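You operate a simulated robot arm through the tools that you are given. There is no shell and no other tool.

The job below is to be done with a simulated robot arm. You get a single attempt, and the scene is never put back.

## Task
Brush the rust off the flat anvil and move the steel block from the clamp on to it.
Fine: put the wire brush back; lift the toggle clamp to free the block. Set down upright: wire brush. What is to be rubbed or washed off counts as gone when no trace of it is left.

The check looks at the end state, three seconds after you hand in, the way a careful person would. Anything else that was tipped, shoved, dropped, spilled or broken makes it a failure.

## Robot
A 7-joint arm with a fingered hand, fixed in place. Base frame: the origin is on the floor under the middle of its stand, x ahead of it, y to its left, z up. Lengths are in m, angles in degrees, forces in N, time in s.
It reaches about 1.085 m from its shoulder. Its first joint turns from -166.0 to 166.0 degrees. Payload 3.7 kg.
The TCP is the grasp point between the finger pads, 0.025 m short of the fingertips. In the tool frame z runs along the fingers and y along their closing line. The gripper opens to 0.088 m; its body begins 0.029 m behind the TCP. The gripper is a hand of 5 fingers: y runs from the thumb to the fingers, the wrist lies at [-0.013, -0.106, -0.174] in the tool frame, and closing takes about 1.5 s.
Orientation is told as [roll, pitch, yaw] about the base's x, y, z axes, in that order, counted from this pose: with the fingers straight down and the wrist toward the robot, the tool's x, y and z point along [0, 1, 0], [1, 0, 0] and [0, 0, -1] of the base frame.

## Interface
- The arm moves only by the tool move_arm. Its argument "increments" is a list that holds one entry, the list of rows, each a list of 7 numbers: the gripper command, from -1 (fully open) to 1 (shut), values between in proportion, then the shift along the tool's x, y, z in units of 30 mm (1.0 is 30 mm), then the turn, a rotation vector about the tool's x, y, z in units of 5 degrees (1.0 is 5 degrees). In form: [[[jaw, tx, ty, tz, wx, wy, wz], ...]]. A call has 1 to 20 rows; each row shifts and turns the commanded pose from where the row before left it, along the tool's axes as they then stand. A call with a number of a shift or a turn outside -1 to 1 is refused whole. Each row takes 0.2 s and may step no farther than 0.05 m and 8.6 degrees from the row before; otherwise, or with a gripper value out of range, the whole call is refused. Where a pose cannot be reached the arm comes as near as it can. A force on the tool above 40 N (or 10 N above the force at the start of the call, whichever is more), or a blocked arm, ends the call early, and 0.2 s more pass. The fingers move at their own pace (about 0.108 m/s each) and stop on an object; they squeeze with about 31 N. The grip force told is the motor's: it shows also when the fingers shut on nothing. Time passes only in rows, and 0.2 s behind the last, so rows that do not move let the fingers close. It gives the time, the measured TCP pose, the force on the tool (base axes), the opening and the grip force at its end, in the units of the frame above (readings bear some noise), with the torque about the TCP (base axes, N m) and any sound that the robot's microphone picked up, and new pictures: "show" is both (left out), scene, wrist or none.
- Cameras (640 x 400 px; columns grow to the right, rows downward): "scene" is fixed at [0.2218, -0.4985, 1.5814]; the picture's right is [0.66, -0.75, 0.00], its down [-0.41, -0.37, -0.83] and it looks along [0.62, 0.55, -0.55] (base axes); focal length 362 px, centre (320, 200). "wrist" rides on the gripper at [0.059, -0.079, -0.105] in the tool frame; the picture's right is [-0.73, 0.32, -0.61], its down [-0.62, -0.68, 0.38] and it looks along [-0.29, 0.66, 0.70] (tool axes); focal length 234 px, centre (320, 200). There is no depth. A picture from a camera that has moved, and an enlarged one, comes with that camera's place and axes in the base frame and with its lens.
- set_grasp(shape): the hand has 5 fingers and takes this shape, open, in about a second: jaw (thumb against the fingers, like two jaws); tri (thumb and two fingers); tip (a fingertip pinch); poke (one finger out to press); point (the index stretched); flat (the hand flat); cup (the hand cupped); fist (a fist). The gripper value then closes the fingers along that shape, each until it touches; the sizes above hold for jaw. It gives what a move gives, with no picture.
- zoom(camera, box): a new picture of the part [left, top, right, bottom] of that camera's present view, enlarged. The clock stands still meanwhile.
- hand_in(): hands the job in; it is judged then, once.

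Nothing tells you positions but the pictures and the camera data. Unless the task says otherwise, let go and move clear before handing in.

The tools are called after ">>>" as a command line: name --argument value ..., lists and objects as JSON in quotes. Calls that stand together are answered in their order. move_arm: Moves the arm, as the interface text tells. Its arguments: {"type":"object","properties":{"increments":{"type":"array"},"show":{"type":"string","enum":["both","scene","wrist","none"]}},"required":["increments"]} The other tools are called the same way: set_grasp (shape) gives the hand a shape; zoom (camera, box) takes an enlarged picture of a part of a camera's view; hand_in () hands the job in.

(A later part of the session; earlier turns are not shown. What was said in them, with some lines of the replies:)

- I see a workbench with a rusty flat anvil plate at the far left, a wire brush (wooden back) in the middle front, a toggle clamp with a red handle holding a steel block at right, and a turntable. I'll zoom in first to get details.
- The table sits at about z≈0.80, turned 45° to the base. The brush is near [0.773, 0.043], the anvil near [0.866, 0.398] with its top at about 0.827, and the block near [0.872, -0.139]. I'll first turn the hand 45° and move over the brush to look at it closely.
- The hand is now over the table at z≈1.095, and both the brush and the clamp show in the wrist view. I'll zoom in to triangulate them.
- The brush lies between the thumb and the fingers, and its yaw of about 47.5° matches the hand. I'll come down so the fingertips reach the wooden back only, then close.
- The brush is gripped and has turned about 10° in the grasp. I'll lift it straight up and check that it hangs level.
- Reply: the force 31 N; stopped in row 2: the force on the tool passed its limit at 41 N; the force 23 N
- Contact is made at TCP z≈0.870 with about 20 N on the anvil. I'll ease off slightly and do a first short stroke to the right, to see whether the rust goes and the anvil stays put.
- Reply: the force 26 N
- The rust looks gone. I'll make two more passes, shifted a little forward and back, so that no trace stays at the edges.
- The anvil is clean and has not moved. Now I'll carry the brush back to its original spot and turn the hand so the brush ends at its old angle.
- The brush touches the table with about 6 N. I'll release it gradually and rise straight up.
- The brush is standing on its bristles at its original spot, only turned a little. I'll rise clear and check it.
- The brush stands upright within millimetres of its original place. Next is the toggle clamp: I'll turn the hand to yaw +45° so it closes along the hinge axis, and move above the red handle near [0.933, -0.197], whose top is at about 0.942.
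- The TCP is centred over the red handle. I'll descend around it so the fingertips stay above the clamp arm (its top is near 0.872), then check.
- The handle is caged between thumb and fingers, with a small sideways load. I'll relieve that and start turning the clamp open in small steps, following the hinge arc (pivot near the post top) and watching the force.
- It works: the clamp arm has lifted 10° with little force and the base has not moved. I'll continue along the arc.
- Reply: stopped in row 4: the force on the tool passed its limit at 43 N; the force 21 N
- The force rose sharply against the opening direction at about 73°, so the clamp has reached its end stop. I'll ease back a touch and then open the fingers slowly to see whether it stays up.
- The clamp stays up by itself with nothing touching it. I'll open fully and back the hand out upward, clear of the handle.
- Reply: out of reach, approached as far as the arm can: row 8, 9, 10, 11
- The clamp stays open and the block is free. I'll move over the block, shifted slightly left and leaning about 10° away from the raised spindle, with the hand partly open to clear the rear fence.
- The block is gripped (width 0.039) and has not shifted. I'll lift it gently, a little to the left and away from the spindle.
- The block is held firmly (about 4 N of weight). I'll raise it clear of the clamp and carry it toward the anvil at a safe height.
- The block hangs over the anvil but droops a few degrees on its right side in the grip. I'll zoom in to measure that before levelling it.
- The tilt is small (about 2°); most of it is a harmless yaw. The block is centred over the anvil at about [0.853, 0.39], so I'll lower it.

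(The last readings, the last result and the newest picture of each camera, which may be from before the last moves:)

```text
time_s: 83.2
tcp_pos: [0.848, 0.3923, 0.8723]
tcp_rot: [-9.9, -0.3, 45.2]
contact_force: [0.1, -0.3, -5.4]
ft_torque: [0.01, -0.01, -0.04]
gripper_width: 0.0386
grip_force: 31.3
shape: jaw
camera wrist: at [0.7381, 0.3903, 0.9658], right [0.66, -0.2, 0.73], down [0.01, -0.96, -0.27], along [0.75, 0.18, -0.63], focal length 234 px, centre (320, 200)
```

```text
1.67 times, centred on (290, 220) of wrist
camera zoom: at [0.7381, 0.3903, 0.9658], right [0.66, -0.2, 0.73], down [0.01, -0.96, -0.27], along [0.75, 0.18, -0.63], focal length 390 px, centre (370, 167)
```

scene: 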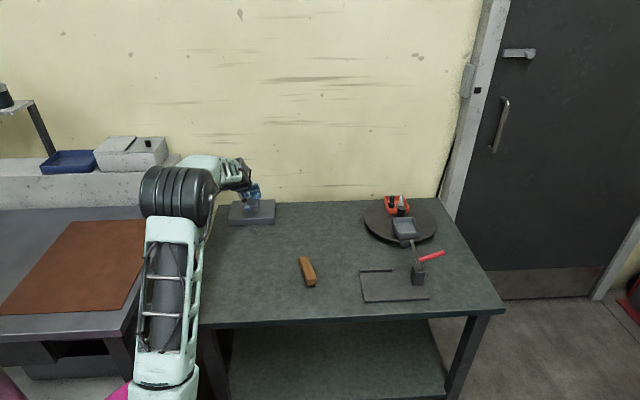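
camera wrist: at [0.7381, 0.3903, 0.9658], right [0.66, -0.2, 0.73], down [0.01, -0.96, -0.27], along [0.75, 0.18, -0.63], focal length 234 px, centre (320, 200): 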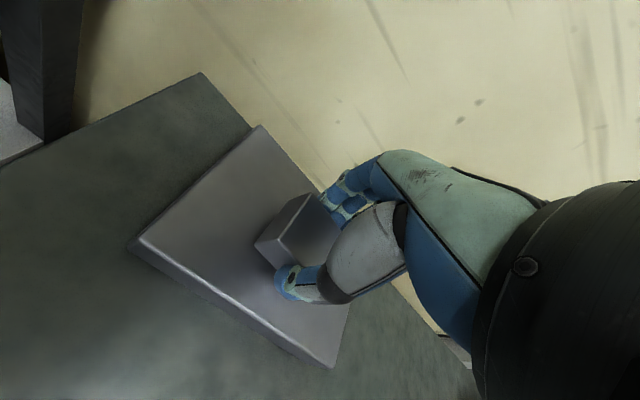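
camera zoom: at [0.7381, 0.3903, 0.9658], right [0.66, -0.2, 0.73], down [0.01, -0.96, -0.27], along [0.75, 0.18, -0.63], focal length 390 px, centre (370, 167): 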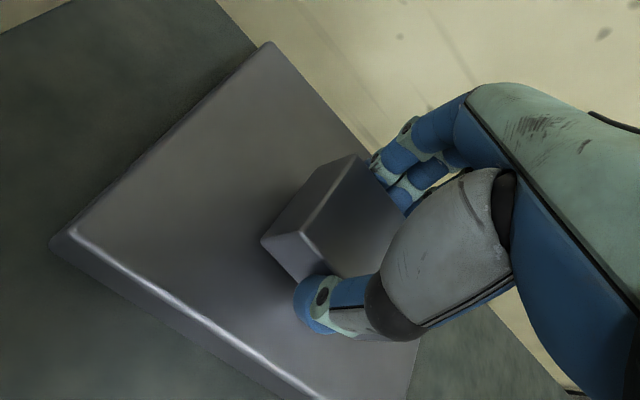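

>>> move_arm --increments '[[[1, 0.0116, 0, 0.066, 0, 0, 0], [1, 0.0116, 0, 0.066, 0, 0, 0], [1, 0.0116, 0, 0.066, 0, 0, 0], [1, 0, 0, 0, 0, 0, 0]]]' --show "none"

>>> move_arm --increments '[[[1, 0.0116, 0, 0.066, 0, 0, 0], [1, 0, 0, 0, 0, 0, 0]]]' --show "none"

```text
time_s: 84.2
tcp_pos: [0.8484, 0.3945, 0.8667]
tcp_rot: [-9.9, -0.3, 45.4]
contact_force: [-1.3, -0.3, -5.7]
ft_torque: [0.04, 0.02, -0.01]
gripper_width: 0.039
grip_force: 31.0
shape: jaw
```

```text
time_s: 84.8
tcp_pos: [0.8497, 0.3923, 0.8663]
tcp_rot: [-10.1, -0.2, 45.3]
contact_force: [0.2, -0.1, -5.8]
ft_torque: [0.02, 0.02, 0.01]
gripper_width: 0.0388
grip_force: 31.5
shape: jaw
```

>>> move_arm --increments '[[[1, 0.0116, 0, 0.066, 0, 0, 0], [1, 0, 0, 0, 0, 0, 0]]]' --show "none"

>>> move_arm --increments '[[[1, 0.0058, 0, 0.033, 0, 0, 0], [1, 0, 0, 0, 0, 0, 0]]]' --show "none"

>>> zoom --camera "scene" --box '[225, 180, 285, 230]'

```text
time_s: 85.4
tcp_pos: [0.8487, 0.3935, 0.8644]
tcp_rot: [-10.1, -0.2, 45.3]
contact_force: [0.8, -0.1, -4.8]
ft_torque: [0.03, 0.01, 0.02]
gripper_width: 0.0388
grip_force: 31.0
shape: jaw
```

```text
time_s: 86.0
tcp_pos: [0.8491, 0.3937, 0.8632]
tcp_rot: [-10.1, -0.3, 45.4]
contact_force: [-0.6, -0.3, -4.7]
ft_torque: [-0.02, 0.03, -0.01]
gripper_width: 0.0386
grip_force: 31.2
shape: jaw
```

```text
8.00 times, centred on (255, 205) of scene
camera zoom: at [0.2218, -0.4985, 1.5814], right [0.66, -0.75, 0.0], down [-0.41, -0.37, -0.83], along [0.62, 0.55, -0.55], focal length 2898 px, centre (840, 160)
```

zoom: 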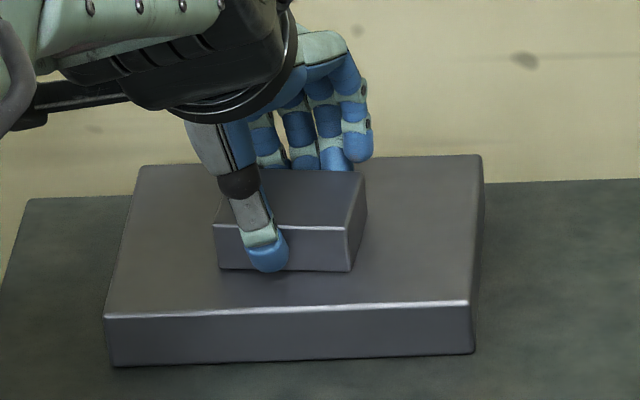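

>>> move_arm --increments '[[[1, 0.0058, 0, 0.033, 0, 0, 0], [1, 0, 0, 0, 0, 0, 0]]]' --show "none"

>>> move_arm --increments '[[[1, 0.0058, 0, 0.033, 0, 0, 0], [1, 0, 0, 0, 0, 0, 0]]]' --show "none"

```text
time_s: 86.6
tcp_pos: [0.8488, 0.3939, 0.8626]
tcp_rot: [-10.1, -0.5, 45.3]
contact_force: [1.2, 0.9, -1.0]
ft_torque: [-0.02, 0.01, 0.06]
gripper_width: 0.0388
grip_force: 31.5
shape: jaw
```

```text
time_s: 87.2
tcp_pos: [0.8486, 0.3939, 0.8618]
tcp_rot: [-10.2, -0.4, 45.3]
contact_force: [3.1, 1.8, 4.8]
ft_torque: [-0.09, 0.04, 0.02]
gripper_width: 0.039
grip_force: 31.0
shape: jaw
```

>>> move_arm --increments '[[[1, 0.004, 0, 0.025, 0, 0, 0], [1, 0, 0, 0, 0, 0, 0]]]' --show "none"

>>> zoom --camera "scene" --box '[225, 180, 285, 230]'

>>> zoom --camera "wrist" --box '[140, 100, 440, 340]'

```text
time_s: 87.8
tcp_pos: [0.8507, 0.393, 0.8616]
tcp_rot: [-10.1, -0.5, 45.3]
contact_force: [-0.5, -1.0, 13.1]
ft_torque: [-0.11, 0.04, -0.01]
gripper_width: 0.0391
grip_force: 31.0
shape: jaw
```

```text
8.00 times, centred on (255, 205) of scene
camera zoom: at [0.2218, -0.4985, 1.5814], right [0.66, -0.75, 0.0], down [-0.41, -0.37, -0.83], along [0.62, 0.55, -0.55], focal length 2898 px, centre (840, 160)
```

zoom: 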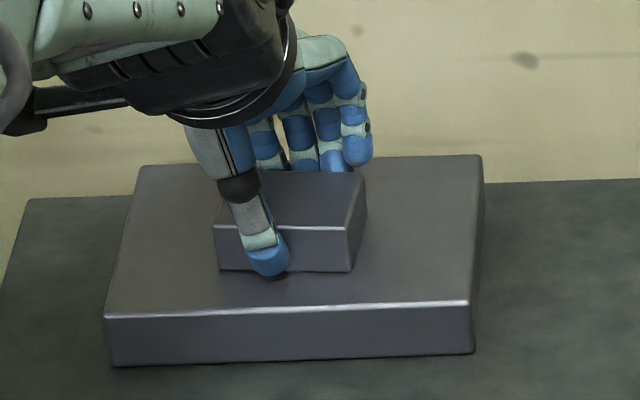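

```text
1.67 times, centred on (290, 220) of wrist
camera zoom: at [0.739, 0.3905, 0.9534], right [0.66, -0.2, 0.73], down [0.01, -0.96, -0.27], along [0.75, 0.18, -0.63], focal length 390 px, centre (370, 167)
```

zoom: 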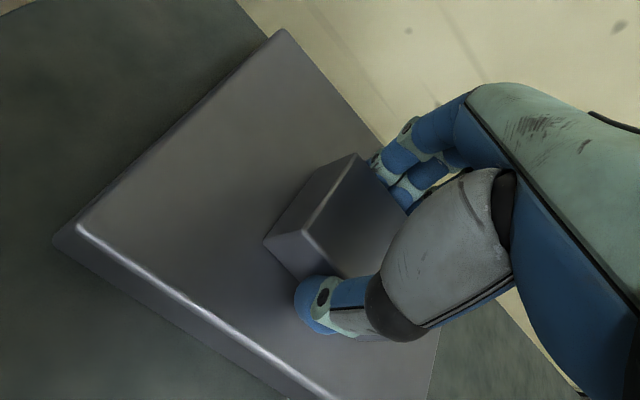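

The block rests on the anvil with light pressure. I'll open the fingers gradually to release it.

>>> move_arm --increments '[[[0.5, 0, 0, -0.015, 0, 0, 0], [0.2, 0, 0, 0, 0, 0, 0], [0.1, 0, 0, 0, 0, 0, 0], [0, 0, 0, 0, 0, 0, 0], [-0.15, 0, 0, 0, 0, 0, 0], [-0.3, 0, 0, 0, 0, 0, 0], [-0.5, 0, 0, 0, 0, 0, 0], [-0.7, 0, 0, 0, 0, 0, 0], [-0.7, 0, 0, 0, 0, 0, 0]]]' --show "scene"

>>> zoom --camera "scene" --box '[225, 180, 285, 230]'

>>> zoom --camera "wrist" --box '[140, 100, 440, 340]'

```text
time_s: 89.8
tcp_pos: [0.8483, 0.3941, 0.8596]
tcp_rot: [-10.1, -0.3, 45.2]
contact_force: [0.5, 0.0, -1.4]
ft_torque: [0.0, 0.0, 0.03]
gripper_width: 0.0748
grip_force: 0.0
shape: jaw
```

scene: 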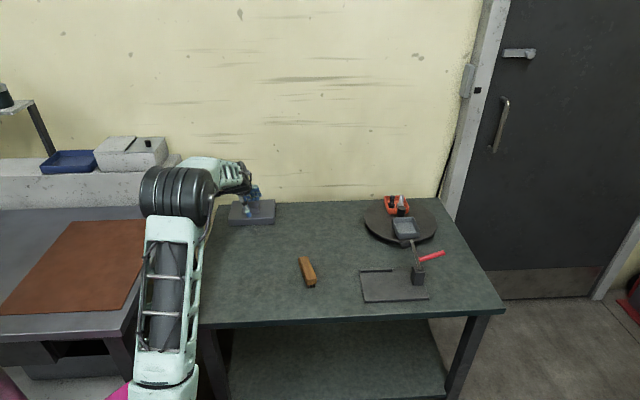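

```text
8.00 times, centred on (255, 205) of scene
camera zoom: at [0.2218, -0.4985, 1.5814], right [0.66, -0.75, 0.0], down [-0.41, -0.37, -0.83], along [0.62, 0.55, -0.55], focal length 2898 px, centre (840, 160)
```

zoom: 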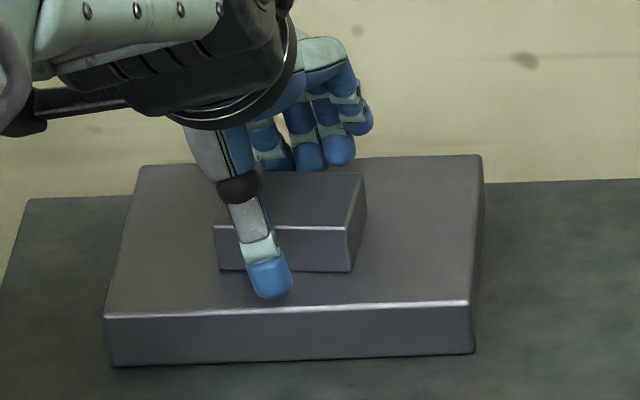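

```text
1.67 times, centred on (290, 220) of wrist
camera zoom: at [0.739, 0.3907, 0.9528], right [0.66, -0.2, 0.73], down [0.01, -0.96, -0.27], along [0.75, 0.18, -0.63], focal length 390 px, centre (370, 167)
```

zoom: 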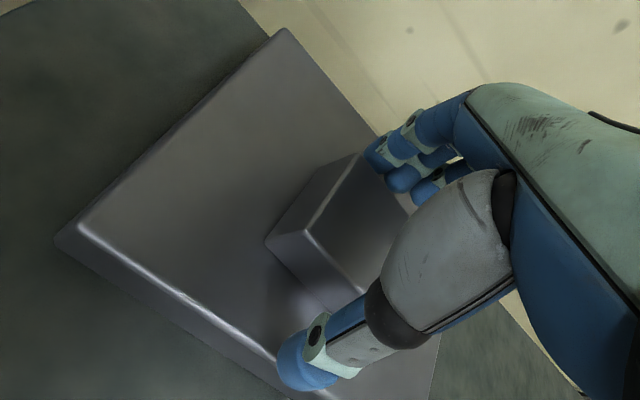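

>>> move_arm --increments '[[[-0.7, -0.058, 0, -0.328, 0, 0, 0], [-0.7, -0.116, 0, -0.657, 0, 0, 0], [-0.7, -0.145, 0, -0.821, 0, 0, 0], [-0.7, -0.145, 0, -0.821, 0, 0, 0], [-0.7, -0.145, 0, -0.821, 0, 0, 0], [-0.7, -0.145, 0, -0.821, 0, 0, 0], [-0.7, -0.145, 0, -0.821, 0, 0, 0], [-0.7, -0.145, 0, -0.821, 0, 0, 0], [-0.7, 0, 0, 0, 0, 0, 0]]]'

>>> zoom --camera "scene" --box '[225, 180, 285, 230]'

>>> zoom --camera "scene" --box '[280, 190, 460, 310]'

```text
time_s: 91.8
tcp_pos: [0.8476, 0.3926, 1.0414]
tcp_rot: [-10.1, -0.3, 45.3]
contact_force: [0.1, 0.4, -0.3]
ft_torque: [0.02, -0.02, -0.02]
gripper_width: 0.0747
grip_force: 0.0
shape: jaw
camera wrist: at [0.7377, 0.3899, 1.1328], right [0.66, -0.2, 0.73], down [0.01, -0.96, -0.27], along [0.75, 0.18, -0.63], focal length 234 px, centre (320, 200)
```

scene: 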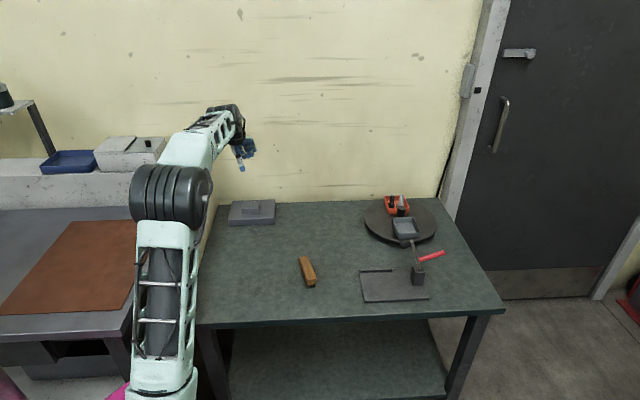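
wrist: 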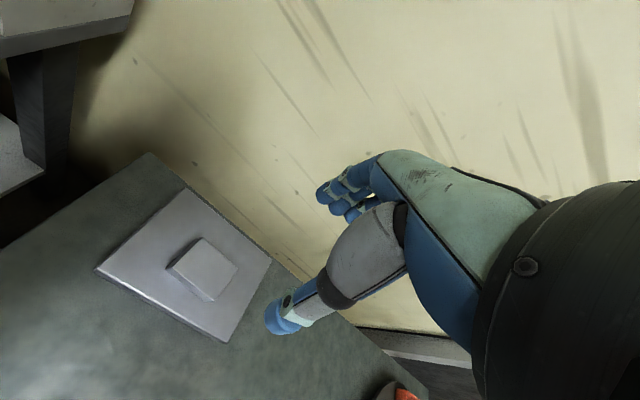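

```text
8.00 times, centred on (255, 205) of scene
camera zoom: at [0.2218, -0.4985, 1.5814], right [0.66, -0.75, 0.0], down [-0.41, -0.37, -0.83], along [0.62, 0.55, -0.55], focal length 2898 px, centre (840, 160)
```

zoom: 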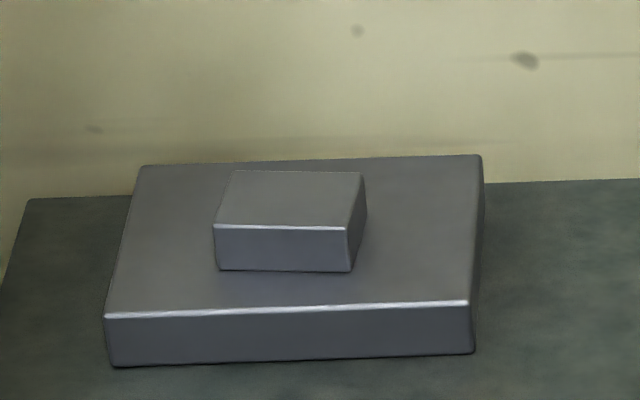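

```text
3.33 times, centred on (370, 250) of scene
camera zoom: at [0.2218, -0.4985, 1.5814], right [0.66, -0.75, 0.0], down [-0.41, -0.37, -0.83], along [0.62, 0.55, -0.55], focal length 1207 px, centre (153, 33)
```

zoom: 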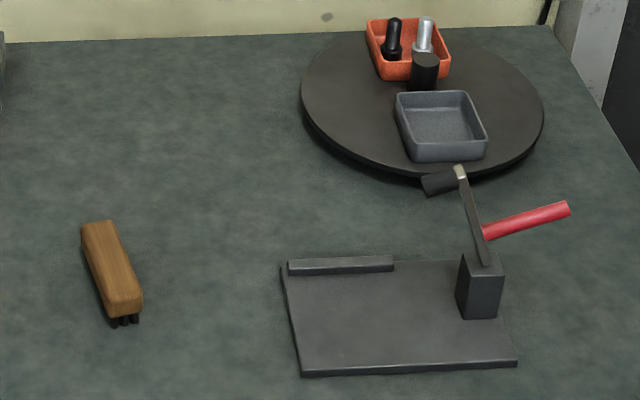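

>>> zoom --camera "wrist" --box '[80, 170, 290, 350]'

>>> move_arm --increments '[[[-0.7, 0, -0.8, -0.3, 0, 0, 0], [-0.7, 0, -1, -0.3, 0, 0, 0], [-0.7, 0, -1, -0.3, 0, 0, 0], [-0.7, 0, -1, 0, 0, 0, 0], [-0.7, 0, -1, 0, 0, 0, 0], [-0.7, 0, 0, 0, 0, 0, 0], [-0.7, 0, 0, 0, 0, 0, 0]]]'

>>> zoom --camera "scene" --box '[210, 170, 460, 310]'

```text
2.22 times, centred on (185, 260) of wrist
camera zoom: at [0.7377, 0.3899, 1.1328], right [0.66, -0.2, 0.73], down [0.01, -0.96, -0.27], along [0.75, 0.18, -0.63], focal length 520 px, centre (620, 67)
```

zoom: 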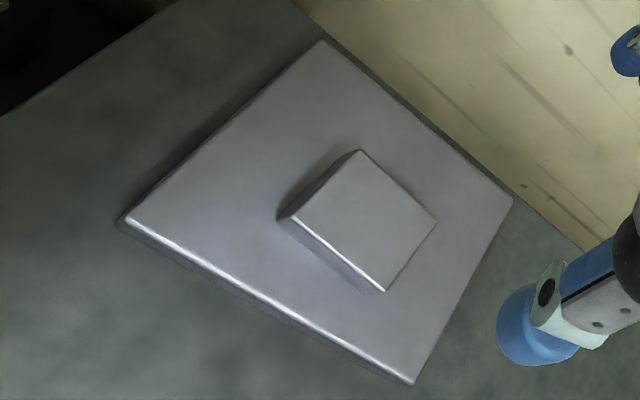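

```text
time_s: 93.4
tcp_pos: [0.7429, 0.2938, 1.0652]
tcp_rot: [-10.1, -0.3, 45.3]
contact_force: [0.0, -0.2, -0.5]
ft_torque: [0.0, 0.02, 0.0]
gripper_width: 0.0746
grip_force: 0.1
shape: jaw
camera wrist: at [0.6327, 0.2905, 1.1576], right [0.66, -0.2, 0.73], down [0.01, -0.96, -0.27], along [0.75, 0.18, -0.63], focal length 234 px, centre (320, 200)
```

scene: 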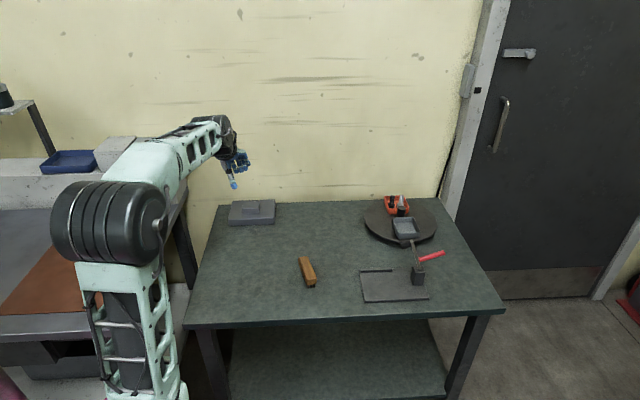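
wrist: 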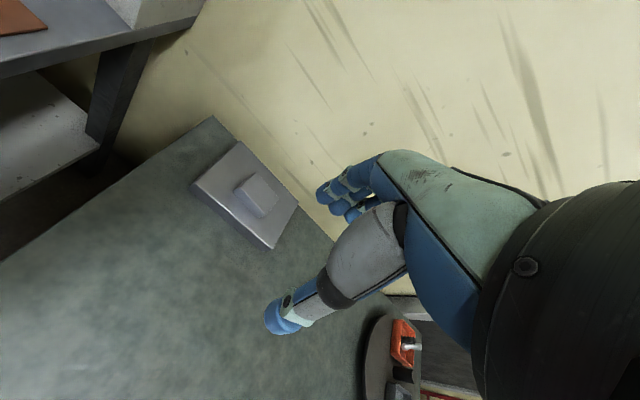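

```text
2.56 times, centred on (335, 240) of scene
camera zoom: at [0.2218, -0.4985, 1.5814], right [0.66, -0.75, 0.0], down [-0.41, -0.37, -0.83], along [0.62, 0.55, -0.55], focal length 927 px, centre (282, 98)
```

zoom: 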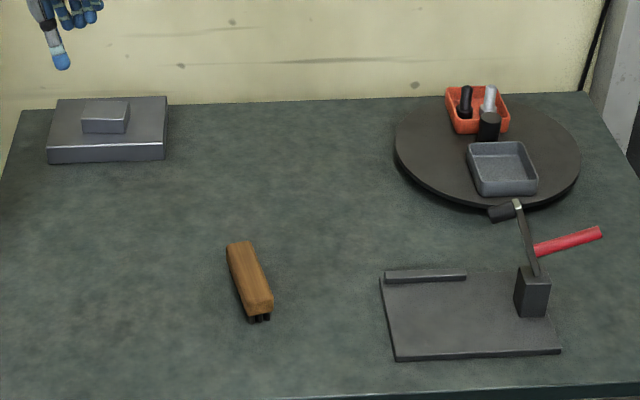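

The anvil shows no trace of rust and the steel block lies flat near its middle. The brush stands upright in its place, the clamp is open on an unmoved base, and the hand is empty and clear. I'm handing in.

>>> hand_in

```text
The job is handed in.
```

I brushed the rust off the anvil, moved the steel block from the clamp onto it, and handed the job in. I haven't been told how it was judged.

- **Anvil:** no trace of rust shows in close-up from either camera, and the anvil did not move.
- **Steel block:** it lies flat near the middle of the anvil, slightly turned.
- **Wire brush:** it stands upright on its bristles within a few millimetres of where it started. It is turned about 13° from its original angle, because opening the fingers dragged it slightly.
- **Toggle clamp:** it is open against its end stop and stays up by itself. I left it open, and its base did not move.

I touched nothing else on the bench. The hand was empty and clear when I handed in.
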